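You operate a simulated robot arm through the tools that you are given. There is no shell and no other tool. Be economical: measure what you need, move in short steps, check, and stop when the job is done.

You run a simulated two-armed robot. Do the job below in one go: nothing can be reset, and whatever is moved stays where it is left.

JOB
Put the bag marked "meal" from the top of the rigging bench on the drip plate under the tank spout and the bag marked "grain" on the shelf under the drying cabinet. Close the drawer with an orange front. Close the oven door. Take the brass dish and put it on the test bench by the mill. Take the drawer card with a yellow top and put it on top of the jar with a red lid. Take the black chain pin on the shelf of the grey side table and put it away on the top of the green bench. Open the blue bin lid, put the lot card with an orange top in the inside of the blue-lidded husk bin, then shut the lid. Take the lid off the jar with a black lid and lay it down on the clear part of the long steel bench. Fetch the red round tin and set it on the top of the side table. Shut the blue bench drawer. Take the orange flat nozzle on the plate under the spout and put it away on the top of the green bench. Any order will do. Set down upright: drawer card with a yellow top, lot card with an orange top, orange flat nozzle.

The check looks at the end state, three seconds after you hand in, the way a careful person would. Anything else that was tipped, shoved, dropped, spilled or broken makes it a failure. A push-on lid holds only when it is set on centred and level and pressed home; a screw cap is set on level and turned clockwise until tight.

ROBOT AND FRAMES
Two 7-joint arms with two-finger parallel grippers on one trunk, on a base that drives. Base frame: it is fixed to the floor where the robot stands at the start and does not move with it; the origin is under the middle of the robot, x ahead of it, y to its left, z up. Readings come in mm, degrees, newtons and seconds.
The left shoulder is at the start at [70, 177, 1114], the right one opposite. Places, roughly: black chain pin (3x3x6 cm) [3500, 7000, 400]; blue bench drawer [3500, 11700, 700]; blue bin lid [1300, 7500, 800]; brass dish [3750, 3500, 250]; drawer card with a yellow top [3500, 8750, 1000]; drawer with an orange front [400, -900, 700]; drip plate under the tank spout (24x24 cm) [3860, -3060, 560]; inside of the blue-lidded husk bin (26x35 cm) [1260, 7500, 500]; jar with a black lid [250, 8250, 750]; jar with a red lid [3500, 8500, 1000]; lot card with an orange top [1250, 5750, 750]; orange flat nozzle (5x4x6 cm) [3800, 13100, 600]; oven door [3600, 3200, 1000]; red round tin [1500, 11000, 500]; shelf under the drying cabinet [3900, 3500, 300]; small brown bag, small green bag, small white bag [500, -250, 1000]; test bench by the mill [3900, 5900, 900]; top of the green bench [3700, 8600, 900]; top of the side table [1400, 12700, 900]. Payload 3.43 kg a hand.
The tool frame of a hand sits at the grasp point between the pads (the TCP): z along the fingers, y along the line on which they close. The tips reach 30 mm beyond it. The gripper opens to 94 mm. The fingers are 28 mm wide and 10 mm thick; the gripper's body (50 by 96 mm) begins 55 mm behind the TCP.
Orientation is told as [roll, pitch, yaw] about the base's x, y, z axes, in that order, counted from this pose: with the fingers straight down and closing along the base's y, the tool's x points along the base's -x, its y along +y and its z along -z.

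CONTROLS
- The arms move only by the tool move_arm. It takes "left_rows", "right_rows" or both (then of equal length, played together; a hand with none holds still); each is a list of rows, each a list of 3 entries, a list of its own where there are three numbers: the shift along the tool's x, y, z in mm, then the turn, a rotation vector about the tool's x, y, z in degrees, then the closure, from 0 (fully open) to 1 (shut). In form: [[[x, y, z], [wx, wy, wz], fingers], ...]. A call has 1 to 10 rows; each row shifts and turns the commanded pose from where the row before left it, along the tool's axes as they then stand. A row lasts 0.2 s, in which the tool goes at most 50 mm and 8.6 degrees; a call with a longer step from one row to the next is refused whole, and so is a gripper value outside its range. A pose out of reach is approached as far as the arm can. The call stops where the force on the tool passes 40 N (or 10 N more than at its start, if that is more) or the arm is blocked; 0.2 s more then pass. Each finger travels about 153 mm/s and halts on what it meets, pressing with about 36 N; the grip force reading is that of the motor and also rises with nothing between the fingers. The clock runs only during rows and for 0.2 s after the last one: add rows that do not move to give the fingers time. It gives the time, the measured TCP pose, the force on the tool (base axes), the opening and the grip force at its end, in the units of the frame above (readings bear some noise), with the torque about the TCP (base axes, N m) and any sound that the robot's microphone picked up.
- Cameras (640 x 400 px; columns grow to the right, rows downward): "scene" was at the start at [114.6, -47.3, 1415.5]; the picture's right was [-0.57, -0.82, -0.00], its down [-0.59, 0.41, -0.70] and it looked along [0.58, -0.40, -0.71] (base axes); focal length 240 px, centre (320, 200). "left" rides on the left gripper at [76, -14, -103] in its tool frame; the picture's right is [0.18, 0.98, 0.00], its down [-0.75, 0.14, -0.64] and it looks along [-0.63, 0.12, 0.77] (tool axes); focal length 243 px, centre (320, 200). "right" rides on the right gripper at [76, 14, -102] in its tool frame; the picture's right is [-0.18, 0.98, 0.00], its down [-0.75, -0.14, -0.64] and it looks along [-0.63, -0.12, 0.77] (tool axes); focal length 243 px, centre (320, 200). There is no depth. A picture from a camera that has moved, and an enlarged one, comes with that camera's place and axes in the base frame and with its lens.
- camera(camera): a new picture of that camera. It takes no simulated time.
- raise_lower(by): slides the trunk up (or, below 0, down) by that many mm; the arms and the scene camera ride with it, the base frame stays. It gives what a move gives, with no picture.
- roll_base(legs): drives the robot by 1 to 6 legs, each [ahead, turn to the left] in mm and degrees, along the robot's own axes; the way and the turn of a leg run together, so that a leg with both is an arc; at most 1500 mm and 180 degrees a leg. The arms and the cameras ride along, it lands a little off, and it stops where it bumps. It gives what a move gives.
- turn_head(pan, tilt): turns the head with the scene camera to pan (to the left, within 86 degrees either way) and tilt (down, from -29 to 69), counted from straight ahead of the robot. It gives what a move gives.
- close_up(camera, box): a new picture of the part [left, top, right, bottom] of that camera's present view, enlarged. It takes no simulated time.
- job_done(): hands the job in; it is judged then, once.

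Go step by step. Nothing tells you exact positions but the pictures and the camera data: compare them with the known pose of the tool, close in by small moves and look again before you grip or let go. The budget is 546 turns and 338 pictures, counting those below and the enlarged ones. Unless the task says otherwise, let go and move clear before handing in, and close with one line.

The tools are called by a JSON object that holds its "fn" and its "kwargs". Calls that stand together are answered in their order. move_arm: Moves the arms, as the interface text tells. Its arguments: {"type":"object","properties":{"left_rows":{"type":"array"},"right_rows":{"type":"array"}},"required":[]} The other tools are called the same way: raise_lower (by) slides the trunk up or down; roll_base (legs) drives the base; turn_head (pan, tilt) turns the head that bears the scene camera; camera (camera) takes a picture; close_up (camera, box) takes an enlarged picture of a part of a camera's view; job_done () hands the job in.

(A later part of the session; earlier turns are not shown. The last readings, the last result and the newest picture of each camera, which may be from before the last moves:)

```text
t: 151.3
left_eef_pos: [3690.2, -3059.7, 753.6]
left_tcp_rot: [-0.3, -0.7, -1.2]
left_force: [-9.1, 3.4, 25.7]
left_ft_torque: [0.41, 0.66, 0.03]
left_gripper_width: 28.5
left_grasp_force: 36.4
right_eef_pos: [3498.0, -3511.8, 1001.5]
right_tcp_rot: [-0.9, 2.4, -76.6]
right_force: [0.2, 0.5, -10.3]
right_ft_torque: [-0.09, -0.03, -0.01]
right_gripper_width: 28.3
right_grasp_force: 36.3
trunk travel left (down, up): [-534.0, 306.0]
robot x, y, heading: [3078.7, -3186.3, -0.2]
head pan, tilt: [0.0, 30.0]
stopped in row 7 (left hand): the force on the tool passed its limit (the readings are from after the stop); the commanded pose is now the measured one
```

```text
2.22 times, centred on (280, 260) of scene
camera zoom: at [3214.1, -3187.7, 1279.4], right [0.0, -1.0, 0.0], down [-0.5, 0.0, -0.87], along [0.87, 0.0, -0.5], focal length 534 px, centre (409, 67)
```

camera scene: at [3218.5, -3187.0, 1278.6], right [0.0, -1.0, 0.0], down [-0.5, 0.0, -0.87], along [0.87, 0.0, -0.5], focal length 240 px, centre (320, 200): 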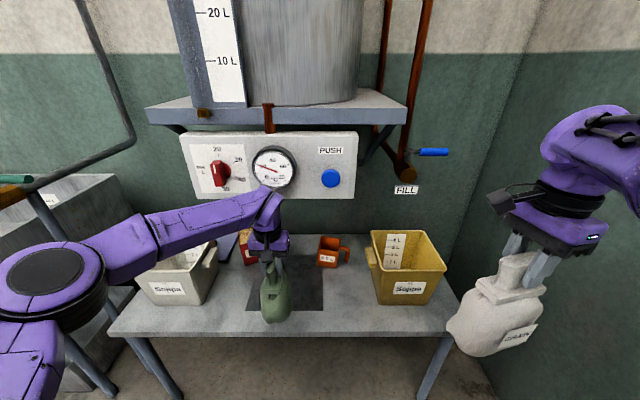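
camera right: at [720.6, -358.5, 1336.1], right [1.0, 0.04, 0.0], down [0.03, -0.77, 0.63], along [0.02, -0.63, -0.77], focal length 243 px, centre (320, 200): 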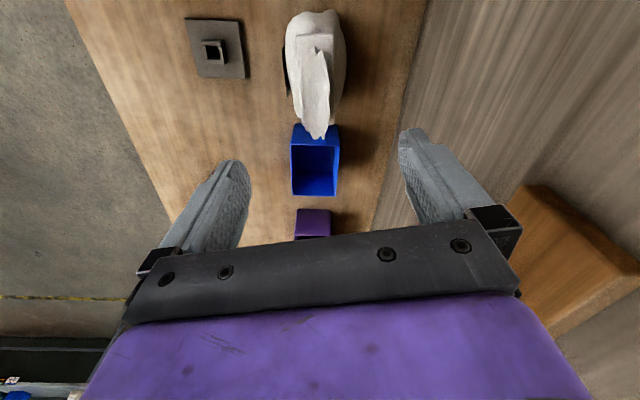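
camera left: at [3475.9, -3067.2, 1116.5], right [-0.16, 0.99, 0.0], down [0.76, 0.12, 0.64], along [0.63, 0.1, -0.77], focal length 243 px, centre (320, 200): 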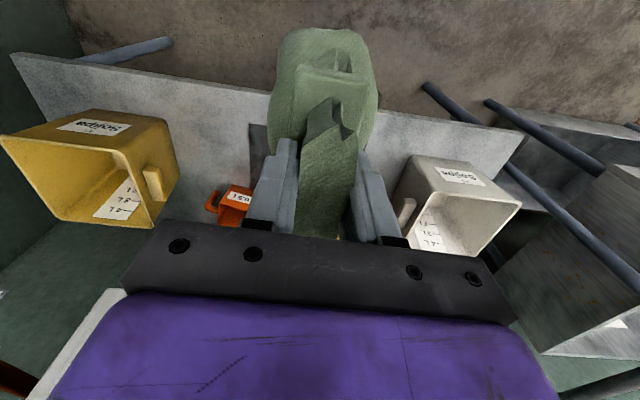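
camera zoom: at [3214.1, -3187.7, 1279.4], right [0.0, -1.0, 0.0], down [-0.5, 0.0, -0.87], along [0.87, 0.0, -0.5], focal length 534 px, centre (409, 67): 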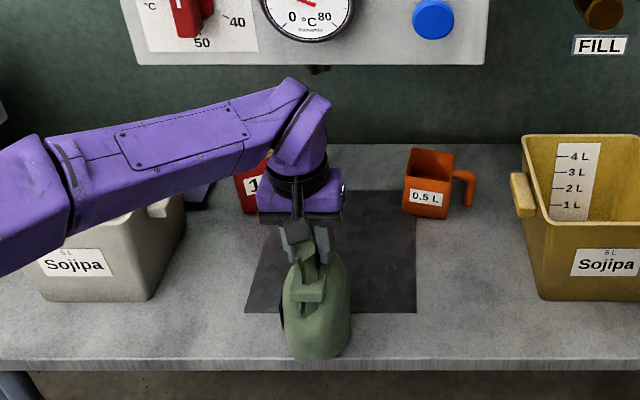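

The bag stands on the table front at TCP z 754. I release slightly, pitch the hand back by about 43° about its closing axis, and regrip.

{"fn": "move_arm", "kwargs": {"left_rows": [[[0, 0, -3], [0, 0, 0], 1], [[0, 0, 0], [0, 0, 0], 0.45], [[0, 0, 0], [0, 0, 0], 0.45], [[0, 0, 0], [0, -8.5, 0], 0.45], [[0, 0, 0], [0, -8.5, 0], 0.45], [[0, 0, 0], [0, -8.5, 0], 0.45], [[0, 0, 0], [0, -8.5, 0], 0.45], [[0, 0, 0], [0, -8.5, 0], 0.45], [[0, 0, 0], [0, 0, 0], 0.45]]}}

{"fn": "close_up", "kwargs": {"camera": "scene", "box": [200, 170, 360, 350]}}

{"fn": "camera", "kwargs": {"camera": "left"}}

```text
t: 153.3
left_eef_pos: [3691.1, -3058.2, 749.2]
left_tcp_rot: [-0.3, -43.0, -1.2]
left_force: [-0.7, -0.8, 0.4]
left_ft_torque: [-0.02, 0.03, 0.0]
left_gripper_width: 51.8
left_grasp_force: 0.1
right_eef_pos: [3501.0, -3510.8, 999.8]
right_tcp_rot: [-1.2, 2.1, -76.8]
right_force: [0.2, -0.4, -9.4]
right_ft_torque: [-0.03, -0.03, 0.01]
right_gripper_width: 28.5
right_grasp_force: 35.7
trunk travel left (down, up): [-534.0, 306.0]
robot x, y, heading: [3076.2, -3188.3, 0.4]
head pan, tilt: [0.0, 30.0]
```

```text
2.22 times, centred on (280, 260) of scene
camera zoom: at [3217.8, -3187.4, 1278.6], right [0.0, -1.0, 0.0], down [-0.5, 0.0, -0.87], along [0.87, 0.0, -0.5], focal length 534 px, centre (409, 67)
```

zoom: 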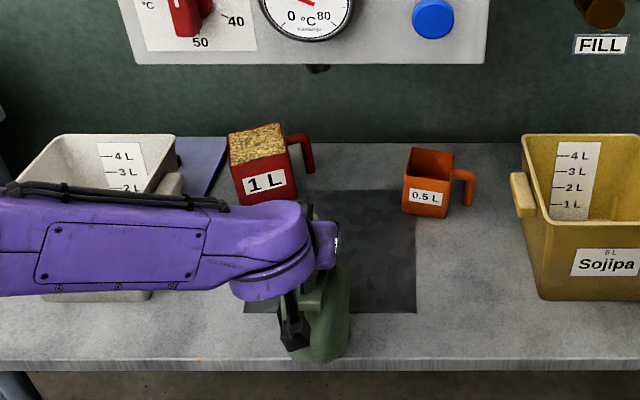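

```text
278 pictures are left
camera left: at [3565.1, -3070.1, 773.9], right [-0.11, 0.99, -0.13], down [0.12, 0.14, 0.98], along [0.99, 0.1, -0.13], focal length 243 px, centre (320, 200)
```

left: 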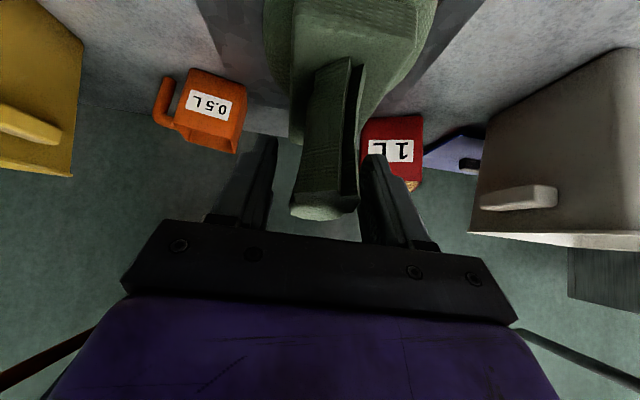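

The hand is pitched and the fingers straddle the tuft. I regrip, lift 20 mm and carry the bag forward onto the plate.

{"fn": "move_arm", "kwargs": {"left_rows": [[[0, 0, 0], [0, 0, 0], 1], [[0, 0, 0], [0, 0, 0], 1], [[0, 0, 0], [0, 0, 0], 1], [[-6.8, 0, -7.3], [0, 0, 0], 1], [[-6.8, 0, -7.3], [0, 0, 0], 1], [[0, 0, 0], [0, 0, 0], 1]]}}

{"fn": "close_up", "kwargs": {"camera": "scene", "box": [200, 170, 360, 350]}}

```text
t: 154.7
left_eef_pos: [3691.5, -3057.7, 768.8]
left_tcp_rot: [-0.4, -42.8, -1.1]
left_force: [0.1, -0.5, -10.2]
left_ft_torque: [0.02, -0.01, 0.01]
left_gripper_width: 28.6
left_grasp_force: 35.8
right_eef_pos: [3501.7, -3512.0, 999.2]
right_tcp_rot: [-1.2, 2.1, -76.7]
right_force: [0.8, 0.0, -9.5]
right_ft_torque: [-0.05, -0.06, 0.01]
right_gripper_width: 28.4
right_grasp_force: 36.6
trunk travel left (down, up): [-534.0, 306.0]
robot x, y, heading: [3079.2, -3184.3, 0.1]
head pan, tilt: [0.0, 30.0]
```

```text
2.22 times, centred on (280, 260) of scene
camera zoom: at [3219.6, -3187.0, 1278.4], right [0.0, -1.0, 0.0], down [-0.5, 0.0, -0.86], along [0.86, 0.0, -0.5], focal length 534 px, centre (409, 67)
```

zoom: 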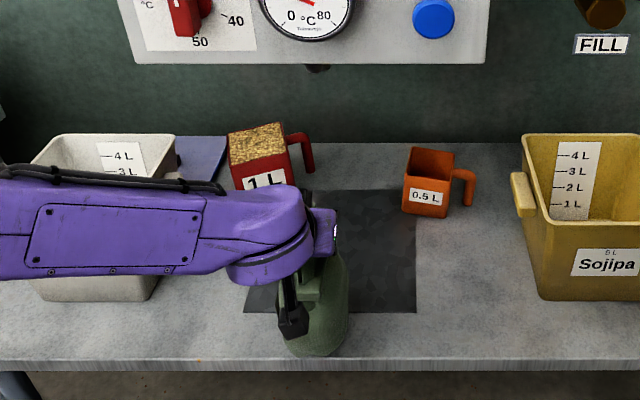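

Holding well. Forward 133 mm over the plate.

{"fn": "move_arm", "kwargs": {"left_rows": [[[-24.3, 0, 22.7], [0, 0, 0], 1], [[-24.3, 0, 22.7], [0, 0, 0], 1], [[-24.3, 0, 22.7], [0, 0, 0], 1], [[-24.3, 0, 22.7], [0, 0, 0], 1], [[0, 0, 0], [0, 0, 0], 1]]}}

{"fn": "camera", "kwargs": {"camera": "scene"}}

{"fn": "camera", "kwargs": {"camera": "left"}}

```text
t: 155.9
left_eef_pos: [3825.2, -3062.1, 768.1]
left_tcp_rot: [-0.2, -42.8, -1.1]
left_force: [-0.1, -0.4, -9.1]
left_ft_torque: [-0.01, -0.04, 0.02]
left_gripper_width: 28.1
left_grasp_force: 36.0
right_eef_pos: [3502.5, -3511.2, 1000.3]
right_tcp_rot: [-1.2, 2.1, -76.7]
right_force: [0.8, 0.6, -10.3]
right_ft_torque: [-0.06, -0.03, -0.01]
right_gripper_width: 28.4
right_grasp_force: 35.9
trunk travel left (down, up): [-534.0, 306.0]
robot x, y, heading: [3077.8, -3186.3, -0.1]
head pan, tilt: [0.0, 30.0]
```

```text
276 pictures are left
camera scene: at [3218.7, -3187.0, 1278.5], right [0.0, -1.0, 0.0], down [-0.5, 0.0, -0.87], along [0.87, 0.0, -0.5], focal length 240 px, centre (320, 200)
```

scene: 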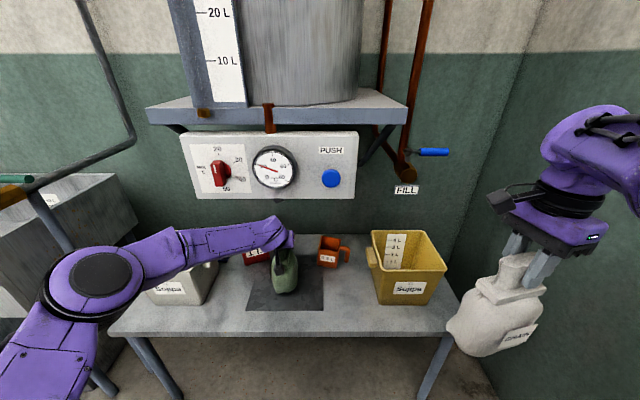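

```text
275 pictures are left
camera left: at [3698.9, -3073.8, 791.8], right [-0.11, 0.99, -0.13], down [0.12, 0.14, 0.98], along [0.99, 0.1, -0.13], focal length 243 px, centre (320, 200)
```

left: 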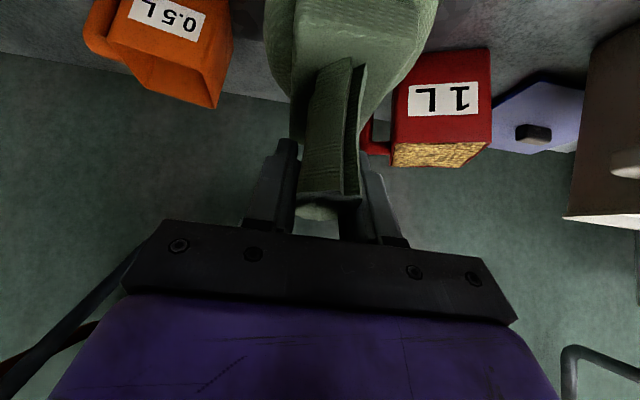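

The bag is over the middle of the plate. I lower it to contact.

{"fn": "move_arm", "kwargs": {"left_rows": [[[4.1, 0, 4.4], [0, 0, 0], 1], [[2.7, 0, 2.9], [0, 0, 0], 1], [[2.7, 0, 2.9], [0, 0, 0], 1], [[2, 0, 2.2], [0, 0, 0], 1], [[2, 0, 2.2], [0, 0, 0], 1]]}}

{"fn": "close_up", "kwargs": {"camera": "scene", "box": [200, 200, 360, 330]}}

```text
t: 157.1
left_eef_pos: [3825.7, -3062.0, 754.7]
left_tcp_rot: [-0.2, -43.4, -1.2]
left_force: [1.8, -1.1, 17.6]
left_ft_torque: [0.49, 0.94, 0.06]
left_gripper_width: 28.5
left_grasp_force: 36.2
right_eef_pos: [3498.9, -3513.0, 999.1]
right_tcp_rot: [-1.0, 2.2, -76.7]
right_force: [0.0, -0.2, -9.5]
right_ft_torque: [-0.05, -0.03, 0.03]
right_gripper_width: 28.5
right_grasp_force: 36.0
trunk travel left (down, up): [-534.0, 306.0]
robot x, y, heading: [3080.6, -3182.2, 0.1]
head pan, tilt: [0.0, 30.0]
```

```text
3.08 times, centred on (280, 265) of scene
camera zoom: at [3214.8, -3188.5, 1279.4], right [0.0, -1.0, 0.0], down [-0.5, 0.0, -0.87], along [0.87, 0.0, -0.5], focal length 739 px, centre (443, 0)
```

zoom: 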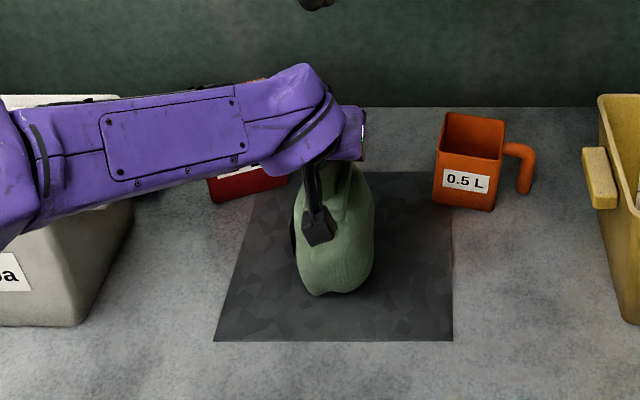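

It stands well within the plate. I ease off, open and retreat along the fingers.

{"fn": "move_arm", "kwargs": {"left_rows": [[[-2, 0, -2.2], [0, 0, 0], 1], [[0, 0, 0], [0, 0, 0], 0.5], [[0, 0, 0], [0, 0, 0], 0.3], [[0, 0, 0], [0, 0, 0], 0.3], [[0, 0, -30], [0, 0, 0], 0.3], [[0, 0, -40], [0, 0, 0], 0.3], [[0, 0, -30], [0, 0, 0], 0.3], [[20, 0, -20], [0, 0, 0], 0.3]]}}

{"fn": "camera", "kwargs": {"camera": "scene"}}

```text
t: 158.9
left_eef_pos: [3727.2, -3059.7, 828.8]
left_tcp_rot: [-0.4, -43.0, -1.0]
left_force: [-0.2, -0.6, 0.0]
left_ft_torque: [-0.02, 0.02, -0.01]
left_gripper_width: 65.9
left_grasp_force: 0.0
right_eef_pos: [3499.1, -3511.0, 1000.8]
right_tcp_rot: [-1.1, 2.1, -76.7]
right_force: [-0.5, -0.8, -9.8]
right_ft_torque: [-0.05, -0.03, -0.02]
right_gripper_width: 28.4
right_grasp_force: 35.8
trunk travel left (down, up): [-534.0, 306.0]
robot x, y, heading: [3078.5, -3185.3, -0.1]
head pan, tilt: [0.0, 30.0]
```

```text
273 pictures are left
camera scene: at [3216.7, -3187.2, 1278.8], right [0.0, -1.0, 0.0], down [-0.5, 0.0, -0.87], along [0.87, 0.0, -0.5], focal length 240 px, centre (320, 200)
```

scene: 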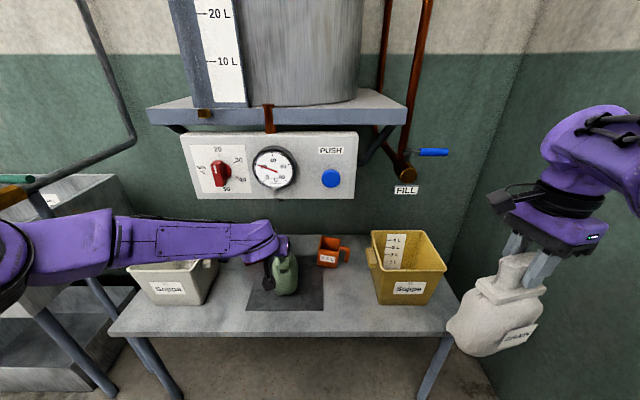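

I back away from the table, level the left hand and check the bag.

{"fn": "roll_base", "kwargs": {"legs": [[-450, 0]]}}

{"fn": "move_arm", "kwargs": {"left_rows": [[[0, 0, -20], [0, 8.5, 0], 0], [[0, 0, -20], [0, 8.5, 0], 0], [[0, 0, -20], [0, 8.5, 0], 0], [[0, 0, -20], [0, 8.5, 0], 0], [[0, 0, -20], [0, 8.5, 0], 0], [[0, 0, -20], [0, 0, 0], 0]]}}

{"fn": "close_up", "kwargs": {"camera": "scene", "box": [220, 150, 420, 300]}}

```text
t: 161.6
left_eef_pos: [3287.4, -3062.4, 829.0]
left_tcp_rot: [-0.4, -43.2, -1.3]
left_force: [-0.2, 0.8, 0.3]
left_ft_torque: [0.03, 0.0, 0.0]
left_gripper_width: 65.8
left_grasp_force: 0.0
right_eef_pos: [3058.4, -3512.4, 1000.6]
right_tcp_rot: [-1.0, 2.1, -77.0]
right_force: [-0.1, -0.6, -9.5]
right_ft_torque: [-0.06, -0.03, 0.02]
right_gripper_width: 28.3
right_grasp_force: 36.0
trunk travel left (down, up): [-534.0, 306.0]
robot x, y, heading: [2637.8, -3187.7, 0.0]
head pan, tilt: [0.0, 30.0]
```

```text
t: 163.0
left_eef_pos: [3245.5, -3060.8, 915.0]
left_tcp_rot: [-0.4, -6.1, -1.5]
left_force: [-0.2, 0.5, -0.2]
left_ft_torque: [-0.02, -0.02, -0.01]
left_gripper_width: 94.1
left_grasp_force: 0.0
left hand out of reach, approached as far as the arm can: row 5, 6
right_eef_pos: [3059.7, -3513.8, 1000.7]
right_tcp_rot: [-1.0, 2.3, -77.0]
right_force: [-0.7, 0.1, -8.9]
right_ft_torque: [-0.01, -0.05, -0.01]
right_gripper_width: 28.2
right_grasp_force: 36.3
trunk travel left (down, up): [-534.0, 306.0]
robot x, y, heading: [2638.5, -3183.9, 0.1]
head pan, tilt: [0.0, 30.0]
```

```text
2.67 times, centred on (320, 225) of scene
camera zoom: at [2777.7, -3187.6, 1278.7], right [0.0, -1.0, 0.0], down [-0.5, 0.0, -0.87], along [0.87, 0.0, -0.5], focal length 640 px, centre (320, 133)
```

zoom: 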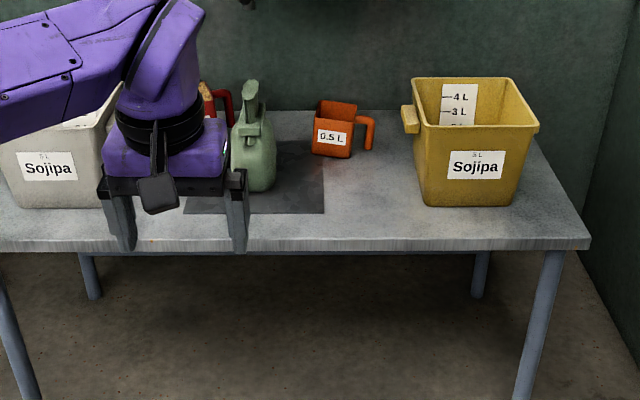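

The meal bag stands on the plate. Now I turn towards +y to head for the drying cabinet, and look along the way.

{"fn": "roll_base", "kwargs": {"legs": [[-350, 0], [0, 90]]}}

{"fn": "turn_head", "kwargs": {"pan": 0, "tilt": 15}}

{"fn": "camera", "kwargs": {"camera": "scene"}}

{"fn": "turn_head", "kwargs": {"pan": -30, "tilt": 15}}

{"fn": "camera", "kwargs": {"camera": "scene"}}

```text
t: 169.1
left_eef_pos: [2161.2, -2577.5, 913.7]
left_tcp_rot: [-0.2, -6.2, 88.7]
left_force: [-0.7, -0.1, -0.7]
left_ft_torque: [0.0, 0.0, -0.03]
left_gripper_width: 94.1
left_grasp_force: 0.1
right_eef_pos: [2613.8, -2763.7, 999.2]
right_tcp_rot: [-1.1, 2.2, 13.1]
right_force: [-0.3, 0.4, -10.0]
right_ft_torque: [0.04, -0.09, -0.01]
right_gripper_width: 28.4
right_grasp_force: 35.6
trunk travel left (down, up): [-534.0, 306.0]
robot x, y, heading: [2285.3, -3182.4, 90.1]
head pan, tilt: [0.0, 30.0]
```

```text
t: 169.9
left_eef_pos: [2160.7, -2578.8, 913.2]
left_tcp_rot: [-0.2, -6.1, 88.6]
left_force: [0.9, -1.0, 0.0]
left_ft_torque: [0.0, 0.02, -0.01]
left_gripper_width: 94.1
left_grasp_force: 0.0
right_eef_pos: [2612.9, -2764.2, 999.5]
right_tcp_rot: [-1.1, 2.2, 13.1]
right_force: [0.4, -0.5, -9.9]
right_ft_torque: [0.01, -0.07, -0.01]
right_gripper_width: 28.3
right_grasp_force: 35.7
trunk travel left (down, up): [-534.0, 306.0]
robot x, y, heading: [2287.0, -3185.6, 89.9]
head pan, tilt: [0.0, 15.0]
```

```text
271 pictures are left
camera scene: at [2285.1, -3041.0, 1302.8], right [1.0, 0.0, 0.0], down [0.0, -0.26, -0.97], along [0.0, 0.97, -0.26], focal length 240 px, centre (320, 200)
```

scene: 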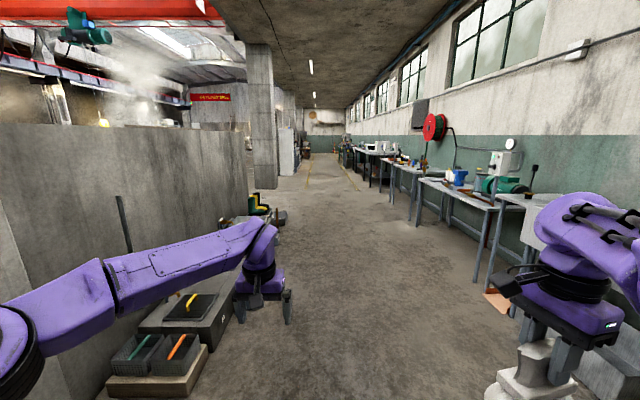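

```text
t: 170.8
left_eef_pos: [2162.0, -2577.5, 912.7]
left_tcp_rot: [-0.2, -6.2, 88.5]
left_force: [-0.2, -0.1, -0.9]
left_ft_torque: [0.0, -0.01, 0.0]
left_gripper_width: 93.9
left_grasp_force: 0.1
right_eef_pos: [2612.6, -2762.6, 1000.2]
right_tcp_rot: [-1.1, 2.2, 13.2]
right_force: [-0.3, -0.3, -10.1]
right_ft_torque: [0.09, -0.06, 0.0]
right_gripper_width: 28.3
right_grasp_force: 36.1
trunk travel left (down, up): [-534.0, 306.0]
robot x, y, heading: [2290.6, -3184.0, 89.8]
head pan, tilt: [-30.0, 15.0]
```

```text
270 pictures are left
camera scene: at [2331.7, -3053.5, 1302.8], right [0.87, -0.5, 0.0], down [-0.13, -0.23, -0.97], along [0.48, 0.84, -0.26], focal length 240 px, centre (320, 200)
```

scene: 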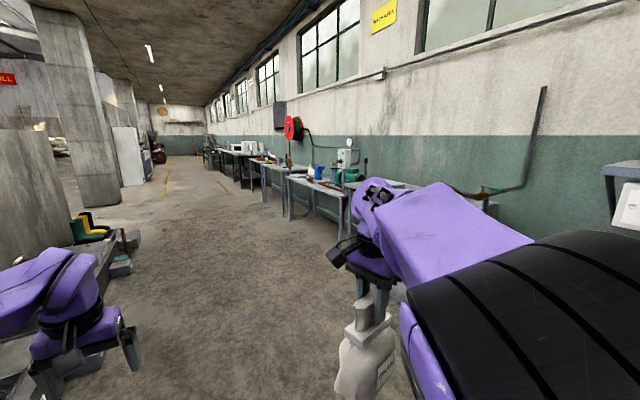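

The corridor at x about 2290 is free. I drive north to about y = 2700 and look at the cabinet.

{"fn": "roll_base", "kwargs": {"legs": [[1500, 0], [1500, 0], [1500, 0], [1300, 0]]}}

{"fn": "turn_head", "kwargs": {"pan": -60, "tilt": 25}}

{"fn": "camera", "kwargs": {"camera": "scene"}}

```text
t: 198.5
left_eef_pos: [2063.6, 3230.7, 913.1]
left_tcp_rot: [-0.2, -6.3, 90.3]
left_force: [0.5, -0.1, 0.6]
left_ft_torque: [-0.03, 0.0, 0.0]
left_gripper_width: 94.0
left_grasp_force: 0.0
right_eef_pos: [2521.8, 3058.2, 1000.4]
right_tcp_rot: [-1.1, 2.3, 14.9]
right_force: [-0.2, -0.7, -9.4]
right_ft_torque: [0.04, -0.02, 0.0]
right_gripper_width: 28.4
right_grasp_force: 36.2
trunk travel left (down, up): [-534.0, 306.0]
robot x, y, heading: [2208.7, 2627.4, 91.6]
head pan, tilt: [-30.0, 15.0]
```

```text
t: 199.4
left_eef_pos: [2064.4, 3231.4, 914.1]
left_tcp_rot: [-0.3, -6.2, 90.3]
left_force: [0.5, 0.1, 0.0]
left_ft_torque: [0.01, -0.02, 0.02]
left_gripper_width: 94.1
left_grasp_force: 0.1
right_eef_pos: [2522.4, 3058.3, 998.7]
right_tcp_rot: [-1.1, 2.2, 14.8]
right_force: [-0.1, -0.2, -10.2]
right_ft_torque: [0.04, -0.05, 0.0]
right_gripper_width: 28.3
right_grasp_force: 35.8
trunk travel left (down, up): [-534.0, 306.0]
robot x, y, heading: [2208.9, 2627.4, 91.6]
head pan, tilt: [-60.0, 25.0]
```

```text
269 pictures are left
camera scene: at [2283.5, 2726.0, 1286.6], right [0.53, -0.85, 0.0], down [-0.36, -0.22, -0.91], along [0.77, 0.48, -0.42], focal length 240 px, centre (320, 200)
```

scene: 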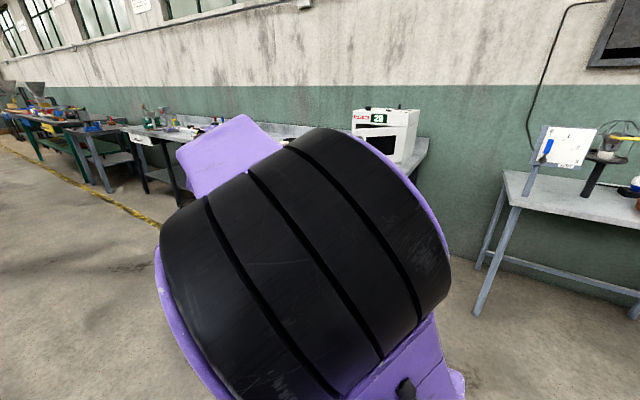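

The white oven stands on a dark bench. I go on to about y = 3400 and turn to face it.

{"fn": "roll_base", "kwargs": {"legs": [[750, 0], [0, -91.5]]}}

{"fn": "turn_head", "kwargs": {"pan": 0, "tilt": 22}}

{"fn": "camera", "kwargs": {"camera": "scene"}}

```text
t: 207.3
left_eef_pos: [2797.5, 3505.2, 914.0]
left_tcp_rot: [-0.2, -6.2, -0.8]
left_force: [0.1, 0.2, -0.3]
left_ft_torque: [0.0, 0.03, -0.01]
left_gripper_width: 93.8
left_grasp_force: 0.0
right_eef_pos: [2613.8, 3051.6, 999.1]
right_tcp_rot: [-1.1, 2.2, -76.2]
right_force: [0.6, 0.3, -9.8]
right_ft_torque: [-0.02, -0.03, 0.02]
right_gripper_width: 28.2
right_grasp_force: 35.4
trunk travel left (down, up): [-534.0, 306.0]
robot x, y, heading: [2192.6, 3371.2, 0.6]
head pan, tilt: [-60.0, 25.0]
```

```text
t: 208.6
left_eef_pos: [2797.2, 3506.3, 914.0]
left_tcp_rot: [-0.2, -6.2, -0.7]
left_force: [0.3, 0.6, -0.6]
left_ft_torque: [-0.03, -0.01, -0.01]
left_gripper_width: 93.7
left_grasp_force: 0.1
right_eef_pos: [2616.0, 3051.5, 999.7]
right_tcp_rot: [-1.1, 2.1, -76.2]
right_force: [-0.1, -0.7, -9.2]
right_ft_torque: [-0.06, -0.04, 0.03]
right_gripper_width: 28.4
right_grasp_force: 36.2
trunk travel left (down, up): [-534.0, 306.0]
robot x, y, heading: [2188.2, 3373.5, 0.4]
head pan, tilt: [0.0, 22.0]
```

```text
268 pictures are left
camera scene: at [2332.1, 3374.1, 1291.5], right [0.01, -1.0, 0.0], down [-0.38, 0.0, -0.93], along [0.93, 0.01, -0.38], focal length 240 px, centre (320, 200)
```

scene: 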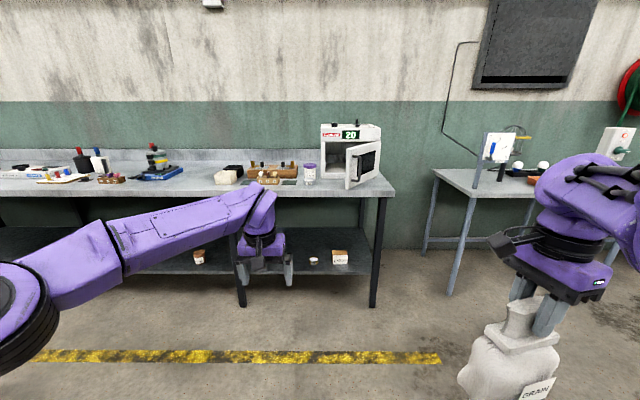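

The shelf is the lower board of the dark bench, at z about 250. I zoom in on the shelf and the oven.

{"fn": "close_up", "kwargs": {"camera": "scene", "box": [170, 220, 400, 320]}}

{"fn": "close_up", "kwargs": {"camera": "scene", "box": [220, 110, 400, 220]}}

```text
2.78 times, centred on (285, 270) of scene
camera zoom: at [2332.1, 3374.1, 1291.5], right [0.01, -1.0, 0.0], down [-0.38, 0.0, -0.93], along [0.93, 0.01, -0.38], focal length 668 px, centre (417, 5)
```

zoom: 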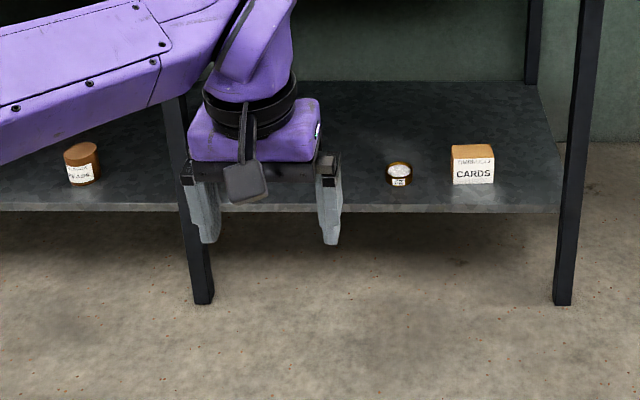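

```text
3.56 times, centred on (310, 165) of scene
camera zoom: at [2332.1, 3374.1, 1291.5], right [0.01, -1.0, 0.0], down [-0.38, 0.0, -0.93], along [0.93, 0.01, -0.38], focal length 854 px, centre (356, 324)
```

zoom: 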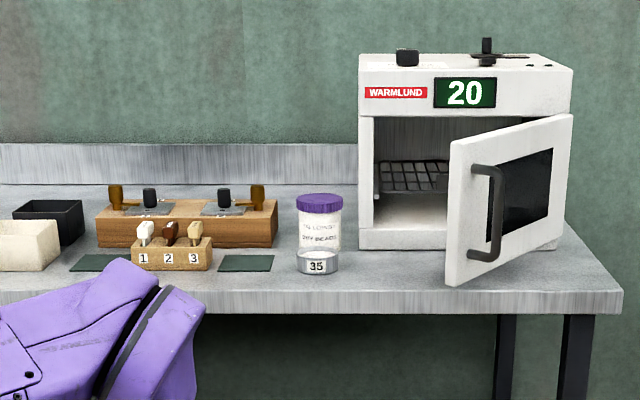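

The brass dish is the small labelled tin at about [3773, 3447] on the shelf; there is free room at y about 3620. A low vertical hand (top below z 750) fits under the bench top. I tuck the left hand aside and lower.

{"fn": "move_arm", "kwargs": {"left_rows": [[[42, 45, 0], [0, 6, 0], 0], [[42, 0, 0], [0, 0, 0], 0], [[42, 45, 0], [0, 0, 0], 0], [[20, 45, 0], [0, 0, 0], 0], [[20, 45, 0], [0, 0, 0], 0], [[20, 45, 0], [0, 0, 0], 0], [[0, 0, 0], [0, 0, 0], 0]]}}

{"fn": "raise_lower", "kwargs": {"by": -400}}

{"fn": "camera", "kwargs": {"camera": "scene"}}

```text
refused: row 1 steps farther than a row can; nothing moved
```

```text
t: 212.5
left_eef_pos: [2796.0, 3506.1, 513.3]
left_tcp_rot: [-0.2, -6.2, -0.8]
left_force: [-0.3, -0.4, -0.4]
left_ft_torque: [0.01, 0.01, -0.01]
left_gripper_width: 94.2
left_grasp_force: 0.0
right_eef_pos: [2614.8, 3051.7, 599.7]
right_tcp_rot: [-1.1, 2.1, -76.2]
right_force: [0.1, -1.2, -9.9]
right_ft_torque: [-0.08, -0.02, -0.02]
right_gripper_width: 28.6
right_grasp_force: 36.0
trunk travel left (down, up): [-134.0, 706.0]
robot x, y, heading: [2191.3, 3377.3, 0.7]
head pan, tilt: [0.0, 22.0]
```

```text
265 pictures are left
camera scene: at [2331.7, 3374.5, 891.5], right [0.01, -1.0, 0.0], down [-0.38, 0.0, -0.93], along [0.93, 0.01, -0.38], focal length 240 px, centre (320, 200)
```

scene: 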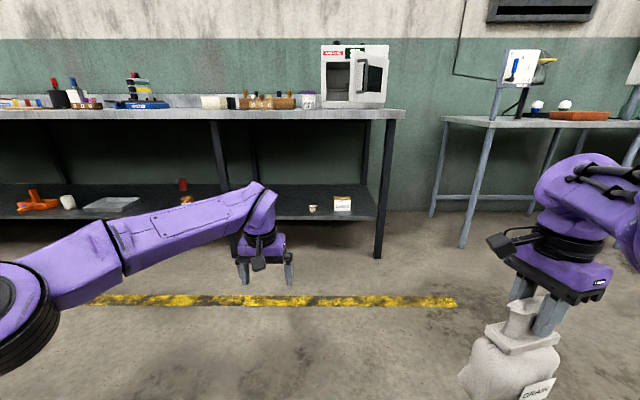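

The bench front edge is at about x 3510-3580, top z 865, shelf z 250. I tuck the left hand back and aside with shorter steps and lower the right hand to 500.

{"fn": "move_arm", "kwargs": {"left_rows": [[[34, 34, 0], [0, 6, 0], 0], [[34, 34, 0], [0, 0, 0], 0], [[34, 34, 0], [0, 0, 0], 0], [[34, 34, 0], [0, 0, 0], 0], [[34, 34, 0], [0, 0, 0], 0], [[34, 34, 0], [0, 0, 0], 0], [[34, 34, 0], [0, 0, 0], 0]], "right_rows": [[[0, 0, 20], [0, 0, 0], 1], [[0, 0, 20], [0, 0, 0], 1], [[0, 0, 20], [0, 0, 0], 1], [[0, 0, 20], [0, 0, 0], 1], [[0, 0, 15], [0, 0, 0], 1], [[0, 0, 0], [0, 0, 0], 1], [[0, 0, 0], [0, 0, 0], 1]]}}

{"fn": "camera", "kwargs": {"camera": "scene"}}

```text
t: 214.1
left_eef_pos: [2599.3, 3693.7, 482.7]
left_tcp_rot: [-0.2, -6.2, -0.7]
left_force: [0.1, -0.3, 0.3]
left_ft_torque: [0.02, 0.01, -0.01]
left_gripper_width: 93.8
left_grasp_force: 0.1
left hand out of reach, approached as far as the arm can: row 1, 7
right_eef_pos: [2612.2, 3055.3, 502.7]
right_tcp_rot: [-1.1, 2.2, -76.1]
right_force: [-0.2, 0.0, -9.5]
right_ft_torque: [-0.06, -0.04, 0.0]
right_gripper_width: 28.3
right_grasp_force: 36.1
trunk travel left (down, up): [-134.0, 706.0]
robot x, y, heading: [2187.9, 3372.5, 0.6]
head pan, tilt: [0.0, 22.0]
```

```text
264 pictures are left
camera scene: at [2332.1, 3375.0, 891.4], right [0.01, -1.0, 0.0], down [-0.38, 0.0, -0.93], along [0.93, 0.01, -0.38], focal length 240 px, centre (320, 200)
```

scene: 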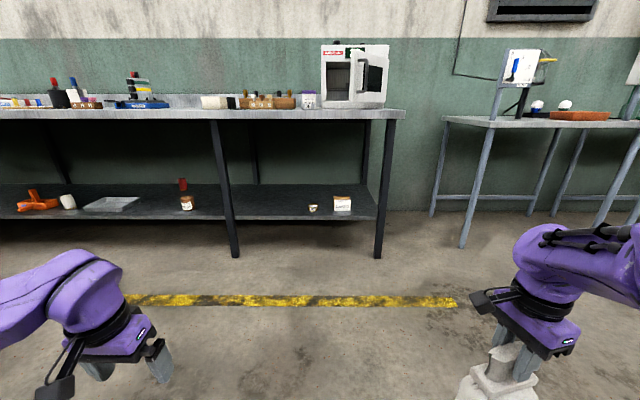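

I drive over so that the right hand comes in to the free part of the shelf.

{"fn": "roll_base", "kwargs": {"legs": [[0, 36], [870, 0], [0, -36.5]]}}

{"fn": "turn_head", "kwargs": {"pan": -15, "tilt": 30}}

{"fn": "camera", "kwargs": {"camera": "scene"}}

```text
t: 222.1
left_eef_pos: [3282.9, 4217.7, 485.0]
left_tcp_rot: [-0.1, -6.3, -0.9]
left_force: [-0.7, 0.1, 0.2]
left_ft_torque: [-0.01, 0.03, 0.0]
left_gripper_width: 94.0
left_grasp_force: 0.0
right_eef_pos: [3294.1, 3579.4, 501.6]
right_tcp_rot: [-1.1, 2.2, -76.3]
right_force: [-0.3, 0.5, -9.0]
right_ft_torque: [-0.07, -0.06, 0.01]
right_gripper_width: 28.1
right_grasp_force: 36.4
trunk travel left (down, up): [-134.0, 706.0]
robot x, y, heading: [2877.7, 3898.8, 0.2]
head pan, tilt: [0.0, 22.0]
```

```text
t: 222.9
left_eef_pos: [3283.6, 4217.6, 483.6]
left_tcp_rot: [-0.3, -6.3, -0.9]
left_force: [-0.4, 0.2, -0.6]
left_ft_torque: [0.0, 0.03, -0.02]
left_gripper_width: 93.9
left_grasp_force: 0.0
right_eef_pos: [3294.4, 3578.5, 502.5]
right_tcp_rot: [-1.2, 2.2, -76.4]
right_force: [-0.1, 0.8, -9.7]
right_ft_torque: [-0.06, -0.04, -0.02]
right_gripper_width: 28.4
right_grasp_force: 35.9
trunk travel left (down, up): [-134.0, 706.0]
robot x, y, heading: [2877.8, 3900.7, 0.6]
head pan, tilt: [-15.0, 30.0]
```

```text
263 pictures are left
camera scene: at [3010.3, 3875.1, 878.7], right [-0.25, -0.97, 0.0], down [-0.48, 0.13, -0.87], along [0.84, -0.22, -0.5], focal length 240 px, centre (320, 200)
```

scene: 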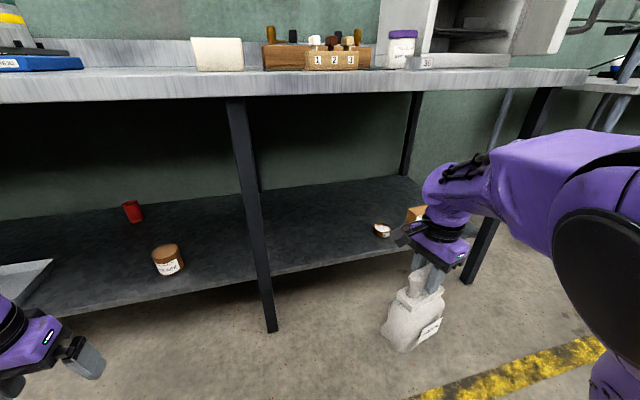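

I advance with the bag at 50 mm above the shelf level and stop to look again.

{"fn": "roll_base", "kwargs": {"legs": [[330, 0]]}}

{"fn": "turn_head", "kwargs": {"pan": -30, "tilt": 30}}

{"fn": "camera", "kwargs": {"camera": "scene"}}

{"fn": "camera", "kwargs": {"camera": "right"}}

```text
t: 225.1
left_eef_pos: [3607.0, 4219.3, 484.6]
left_tcp_rot: [-0.2, -6.2, -0.7]
left_force: [0.1, -0.3, -0.3]
left_ft_torque: [0.0, -0.02, 0.01]
left_gripper_width: 94.2
left_grasp_force: 0.0
right_eef_pos: [3616.6, 3581.2, 504.1]
right_tcp_rot: [-1.1, 2.2, -76.3]
right_force: [0.9, 0.6, -10.4]
right_ft_torque: [0.01, -0.04, 0.0]
right_gripper_width: 28.4
right_grasp_force: 35.5
trunk travel left (down, up): [-134.0, 706.0]
robot x, y, heading: [3198.3, 3897.8, 0.5]
head pan, tilt: [-15.0, 30.0]
```

```text
t: 225.8
left_eef_pos: [3608.3, 4219.8, 484.4]
left_tcp_rot: [-0.1, -6.4, -0.9]
left_force: [-0.3, -0.5, 0.2]
left_ft_torque: [0.0, -0.02, -0.01]
left_gripper_width: 94.0
left_grasp_force: 0.1
right_eef_pos: [3616.7, 3581.5, 503.3]
right_tcp_rot: [-1.2, 2.3, -76.4]
right_force: [0.2, 0.0, -9.7]
right_ft_torque: [-0.06, -0.05, -0.01]
right_gripper_width: 28.2
right_grasp_force: 36.2
trunk travel left (down, up): [-134.0, 706.0]
robot x, y, heading: [3199.0, 3900.9, 0.6]
head pan, tilt: [-30.0, 30.0]
```

```text
262 pictures are left
camera scene: at [3324.2, 3855.4, 878.7], right [-0.49, -0.87, 0.0], down [-0.44, 0.25, -0.87], along [0.75, -0.43, -0.5], focal length 240 px, centre (320, 200)
```

scene: 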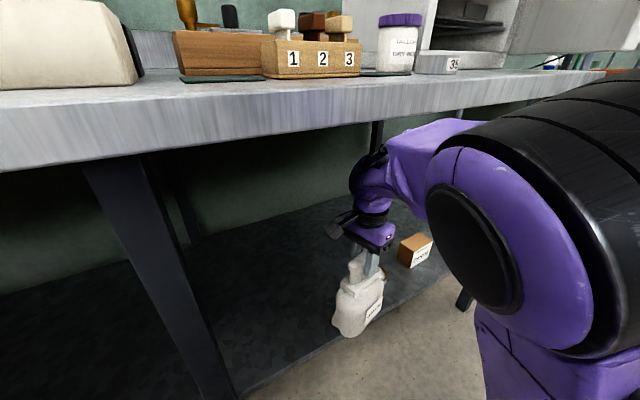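

```text
261 pictures are left
camera right: at [3615.5, 3653.8, 607.4], right [1.0, 0.05, -0.03], down [0.06, -0.79, 0.62], along [0.01, -0.62, -0.79], focal length 243 px, centre (320, 200)
```

right: 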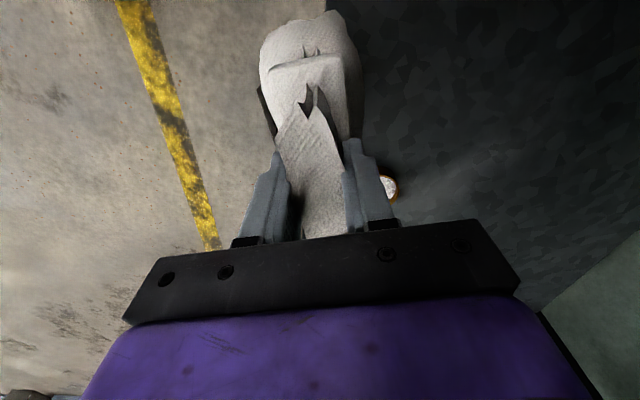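

Shelf edge is at x about 3618, dish at [3733, 3426]. I move the bag in by 90 mm and lower to contact.

{"fn": "move_arm", "kwargs": {"right_rows": [[[2.5, 31, 0], [0, 0, 0], 1], [[2.5, 31, 0], [0, 0, 0], 1], [[2.5, 31, 0], [0, 0, 0], 1], [[0, 0, 15], [0, 0, 0], 1], [[0, 0, 15], [0, 0, 0], 1], [[0, 0, 8], [0, 0, 0], 1], [[0, 0, 6], [0, 0, 0], 1], [[0, 0, 6], [0, 0, 0], 1], [[0, 0, 6], [0, 0, 0], 1], [[0, 0, 6], [0, 0, 0], 1]]}}

{"fn": "camera", "kwargs": {"camera": "right"}}

{"fn": "close_up", "kwargs": {"camera": "scene", "box": [280, 120, 460, 350]}}

```text
t: 227.7
left_eef_pos: [3607.1, 4219.7, 484.7]
left_tcp_rot: [-0.3, -6.5, -0.7]
left_force: [-1.0, 0.3, 0.5]
left_ft_torque: [-0.03, 0.0, -0.01]
left_gripper_width: 93.9
left_grasp_force: 0.0
right_eef_pos: [3706.4, 3611.6, 461.9]
right_tcp_rot: [-0.1, 1.7, -76.3]
right_force: [-5.7, 4.7, 26.4]
right_ft_torque: [0.39, 0.39, 0.07]
right_gripper_width: 28.7
right_grasp_force: 36.2
trunk travel left (down, up): [-134.0, 706.0]
robot x, y, heading: [3196.7, 3901.1, 0.5]
head pan, tilt: [-30.0, 30.0]
stopped in row 9 (right hand): the force on the tool passed its limit (the readings are from after the stop); the commanded pose is now the measured one
```

```text
260 pictures are left
camera right: at [3701.6, 3685.8, 566.4], right [1.0, 0.05, -0.01], down [0.05, -0.78, 0.62], along [0.03, -0.62, -0.78], focal length 243 px, centre (320, 200)
```

right: 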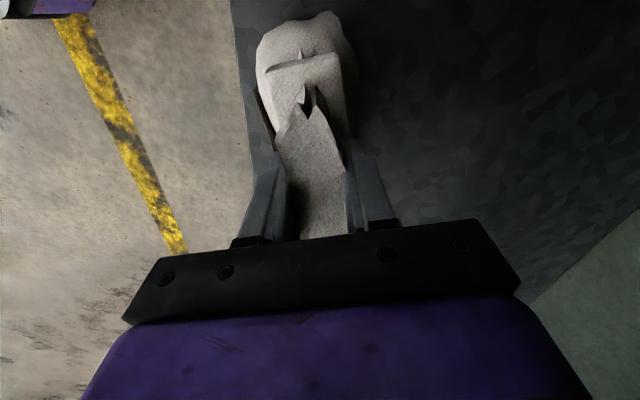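

```text
1.74 times, centred on (370, 235) of scene
camera zoom: at [3320.8, 3857.4, 879.7], right [-0.49, -0.87, 0.0], down [-0.43, 0.25, -0.87], along [0.75, -0.43, -0.5], focal length 418 px, centre (233, 139)
```

zoom: 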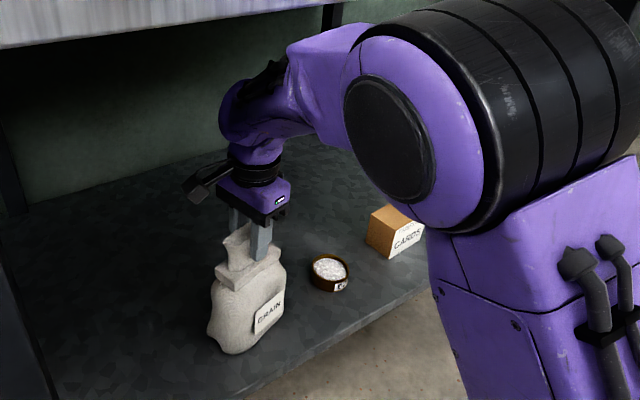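

The bag stands fully on the shelf. I ease off, open, rise 65 mm and withdraw.

{"fn": "move_arm", "kwargs": {"right_rows": [[[0, 0, -4], [0, 0, 0], 1], [[0, 0, 0], [0, 0, 0], 0.5], [[0, 0, 0], [0, 0, 0], 0.3], [[0, 0, 0], [0, 0, 0], 0.2], [[0, 0, -20], [0, 0, 0], 0.2], [[0, 0, -25], [0, 0, 0], 0.2], [[0, 0, -20], [0, 0, 0], 0.2], [[0, -40, 0], [0, 0, 0], 0.2], [[0, -40, 0], [0, 0, 0], 0.2], [[0, -30, 0], [0, 0, 0], 0.2]]}}

{"fn": "roll_base", "kwargs": {"legs": [[-300, 0]]}}

{"fn": "camera", "kwargs": {"camera": "scene"}}

```text
t: 229.8
left_eef_pos: [3606.6, 4217.7, 484.9]
left_tcp_rot: [-0.1, -6.3, -0.7]
left_force: [-0.3, -0.7, 0.7]
left_ft_torque: [-0.03, 0.02, 0.03]
left_gripper_width: 93.9
left_grasp_force: 0.0
right_eef_pos: [3602.8, 3583.1, 526.6]
right_tcp_rot: [-0.1, 3.0, -76.1]
right_force: [-2.0, 0.2, -1.4]
right_ft_torque: [-0.01, -0.01, -0.02]
right_gripper_width: 75.2
right_grasp_force: 0.1
right hand out of reach, approached as far as the arm can: row 10
trunk travel left (down, up): [-134.0, 706.0]
robot x, y, heading: [3199.1, 3900.7, 0.5]
head pan, tilt: [-30.0, 30.0]
```

```text
t: 231.9
left_eef_pos: [3301.5, 4218.3, 483.6]
left_tcp_rot: [-0.2, -6.3, -0.8]
left_force: [0.4, 0.6, 0.0]
left_ft_torque: [-0.01, -0.06, 0.03]
left_gripper_width: 93.9
left_grasp_force: 0.0
right_eef_pos: [3298.4, 3580.0, 525.8]
right_tcp_rot: [-0.6, 2.9, -76.4]
right_force: [0.0, 0.3, 0.1]
right_ft_torque: [0.02, 0.02, 0.04]
right_gripper_width: 75.2
right_grasp_force: 0.0
trunk travel left (down, up): [-134.0, 706.0]
robot x, y, heading: [2895.1, 3896.8, 0.6]
head pan, tilt: [-30.0, 30.0]
```

```text
258 pictures are left
camera scene: at [3019.2, 3853.8, 878.8], right [-0.49, -0.87, 0.0], down [-0.44, 0.25, -0.87], along [0.75, -0.43, -0.5], focal length 240 px, centre (320, 200)
```

scene: 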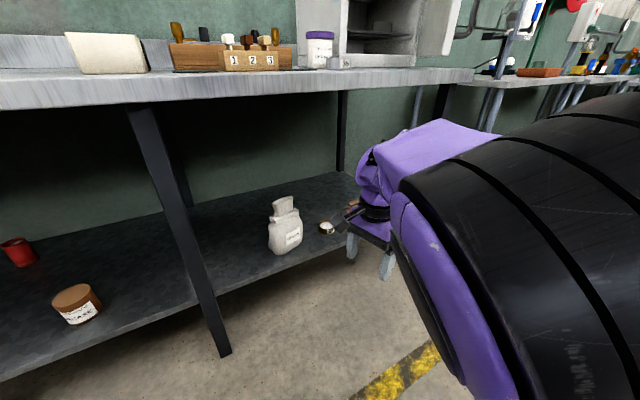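

The grain bag stands on the shelf. Next is the brass dish (it holds white grains, so I must keep it level); I shift right and turn the right hand to yaw 0.

{"fn": "roll_base", "kwargs": {"legs": [[0, -90], [220, 0], [0, 89.5]]}}

{"fn": "move_arm", "kwargs": {"right_rows": [[[0, 0, 0], [0, 0, -8.5], 0], [[0, 0, 0], [0, 0, -8.5], 0], [[0, 0, 0], [0, 0, -8.5], 0], [[0, 0, 0], [0, 0, -8.5], 0], [[0, 0, 0], [0, 0, -8.5], 0], [[0, 0, 0], [0, 0, -8.5], 0], [[0, 0, 0], [0, 0, -8.5], 0], [[0, 0, 0], [0, 0, -8.5], 0], [[0, 0, 0], [0, 0, -8.5], 0]]}}

{"fn": "turn_head", "kwargs": {"pan": -20, "tilt": 30}}

{"fn": "camera", "kwargs": {"camera": "scene"}}

{"fn": "camera", "kwargs": {"camera": "right"}}

```text
t: 241.2
left_eef_pos: [3309.5, 3986.1, 484.1]
left_tcp_rot: [-0.3, -6.3, -2.4]
left_force: [-0.2, -0.3, -0.3]
left_ft_torque: [0.0, 0.0, 0.01]
left_gripper_width: 93.7
left_grasp_force: 0.1
right_eef_pos: [3288.9, 3347.8, 524.9]
right_tcp_rot: [-0.4, 3.1, -78.2]
right_force: [0.2, 0.2, 0.2]
right_ft_torque: [-0.03, -0.01, -0.03]
right_gripper_width: 75.2
right_grasp_force: 0.1
trunk travel left (down, up): [-134.0, 706.0]
robot x, y, heading: [2892.7, 3678.1, -1.2]
head pan, tilt: [-30.0, 30.0]
```

```text
t: 243.2
left_eef_pos: [3309.7, 3985.9, 484.9]
left_tcp_rot: [-0.3, -6.3, -2.4]
left_force: [0.2, -0.3, 0.5]
left_ft_torque: [0.0, -0.02, -0.03]
left_gripper_width: 93.8
left_grasp_force: 0.1
right_eef_pos: [3288.0, 3347.2, 524.3]
right_tcp_rot: [2.9, 1.1, -1.5]
right_force: [0.2, 0.3, 0.1]
right_ft_torque: [0.01, -0.04, 0.0]
right_gripper_width: 94.0
right_grasp_force: 0.0
trunk travel left (down, up): [-134.0, 706.0]
robot x, y, heading: [2891.7, 3676.7, -1.0]
head pan, tilt: [-30.0, 30.0]
```

```text
t: 243.9
left_eef_pos: [3310.0, 3986.0, 484.1]
left_tcp_rot: [-0.2, -6.3, -2.4]
left_force: [0.5, -0.4, 0.2]
left_ft_torque: [0.0, -0.03, 0.01]
left_gripper_width: 94.0
left_grasp_force: 0.0
right_eef_pos: [3288.4, 3348.2, 523.4]
right_tcp_rot: [3.0, 1.1, -1.8]
right_force: [-0.5, 0.3, -0.1]
right_ft_torque: [0.02, 0.0, 0.02]
right_gripper_width: 94.0
right_grasp_force: 0.1
trunk travel left (down, up): [-134.0, 706.0]
robot x, y, heading: [2892.9, 3677.9, -1.5]
head pan, tilt: [-20.0, 30.0]
```

```text
257 pictures are left
camera scene: at [3023.8, 3644.3, 878.8], right [-0.36, -0.93, 0.0], down [-0.47, 0.18, -0.87], along [0.81, -0.31, -0.5], focal length 240 px, centre (320, 200)
```

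scene: 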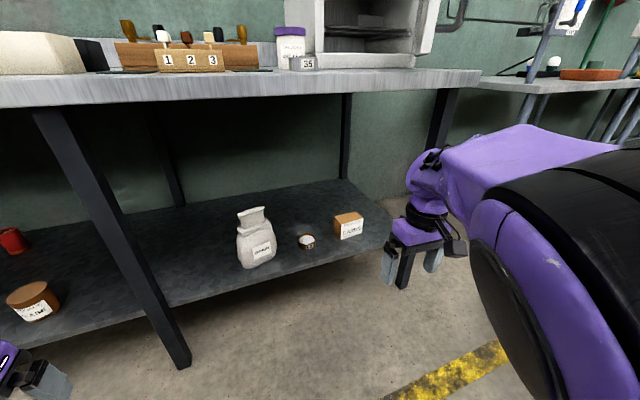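

```text
256 pictures are left
camera right: at [3214.2, 3357.5, 629.6], right [0.21, 0.98, 0.05], down [0.76, -0.2, 0.62], along [0.61, -0.1, -0.78], focal length 243 px, centre (320, 200)
```

right: 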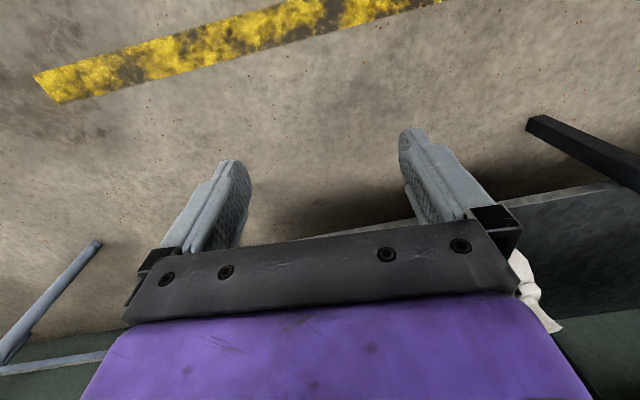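

Dish at about [3718, 3432]. I shift the left hand clear of the bench leg, level the right hand and lower it, then advance.

{"fn": "move_arm", "kwargs": {"left_rows": [[[0, 40, 0], [0, 0, 0], 0], [[0, 40, 0], [0, 0, 0], 0], [[0, 30, 0], [0, 0, 0], 0]], "right_rows": [[[0, 0, 40], [3, -1.1, -1.8], 0], [[0, 30, 40], [0, 0, 0], 0], [[0, 30, 30], [0, 0, 0], 0]]}}

{"fn": "roll_base", "kwargs": {"legs": [[300, 1]]}}

{"fn": "camera", "kwargs": {"camera": "right"}}

{"fn": "camera", "kwargs": {"camera": "scene"}}

```text
t: 244.8
left_eef_pos: [3318.9, 3997.0, 466.3]
left_tcp_rot: [-0.2, -6.4, -2.1]
left_force: [0.3, -0.4, -1.3]
left_ft_torque: [0.01, -0.01, 0.01]
left_gripper_width: 94.2
left_grasp_force: 0.0
left hand out of reach, approached as far as the arm can: row 1, 2, 3
right_eef_pos: [3287.9, 3410.4, 413.2]
right_tcp_rot: [-0.2, -0.1, 0.3]
right_force: [-0.7, -0.1, 0.1]
right_ft_torque: [0.0, 0.01, -0.01]
right_gripper_width: 94.1
right_grasp_force: 0.1
trunk travel left (down, up): [-134.0, 706.0]
robot x, y, heading: [2893.8, 3675.2, -1.2]
head pan, tilt: [-20.0, 30.0]
```

```text
t: 246.8
left_eef_pos: [3620.4, 3999.5, 466.7]
left_tcp_rot: [-0.1, -6.4, -1.2]
left_force: [0.5, -0.6, -0.3]
left_ft_torque: [0.02, 0.0, 0.02]
left_gripper_width: 94.0
left_grasp_force: 0.0
right_eef_pos: [3596.0, 3412.4, 414.3]
right_tcp_rot: [-0.1, 0.1, 1.0]
right_force: [-0.2, -0.1, 0.7]
right_ft_torque: [0.03, 0.01, 0.0]
right_gripper_width: 94.2
right_grasp_force: 0.0
trunk travel left (down, up): [-134.0, 706.0]
robot x, y, heading: [3196.8, 3673.6, -0.3]
head pan, tilt: [-20.0, 30.0]
```

```text
255 pictures are left
camera right: at [3520.0, 3422.9, 517.8], right [0.17, 0.99, 0.0], down [0.76, -0.13, 0.64], along [0.63, -0.11, -0.77], focal length 243 px, centre (320, 200)
```

right: 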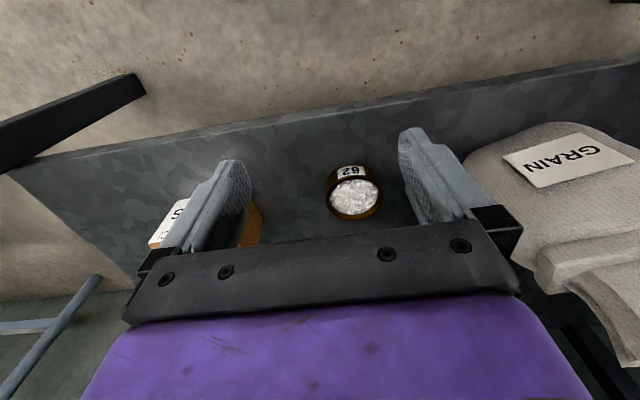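

```text
254 pictures are left
camera scene: at [3329.8, 3642.0, 878.8], right [-0.35, -0.94, 0.0], down [-0.47, 0.17, -0.87], along [0.81, -0.3, -0.5], focal length 240 px, centre (320, 200)
```

scene: 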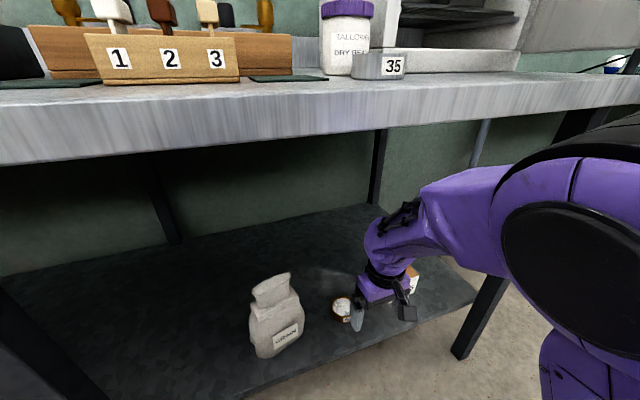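

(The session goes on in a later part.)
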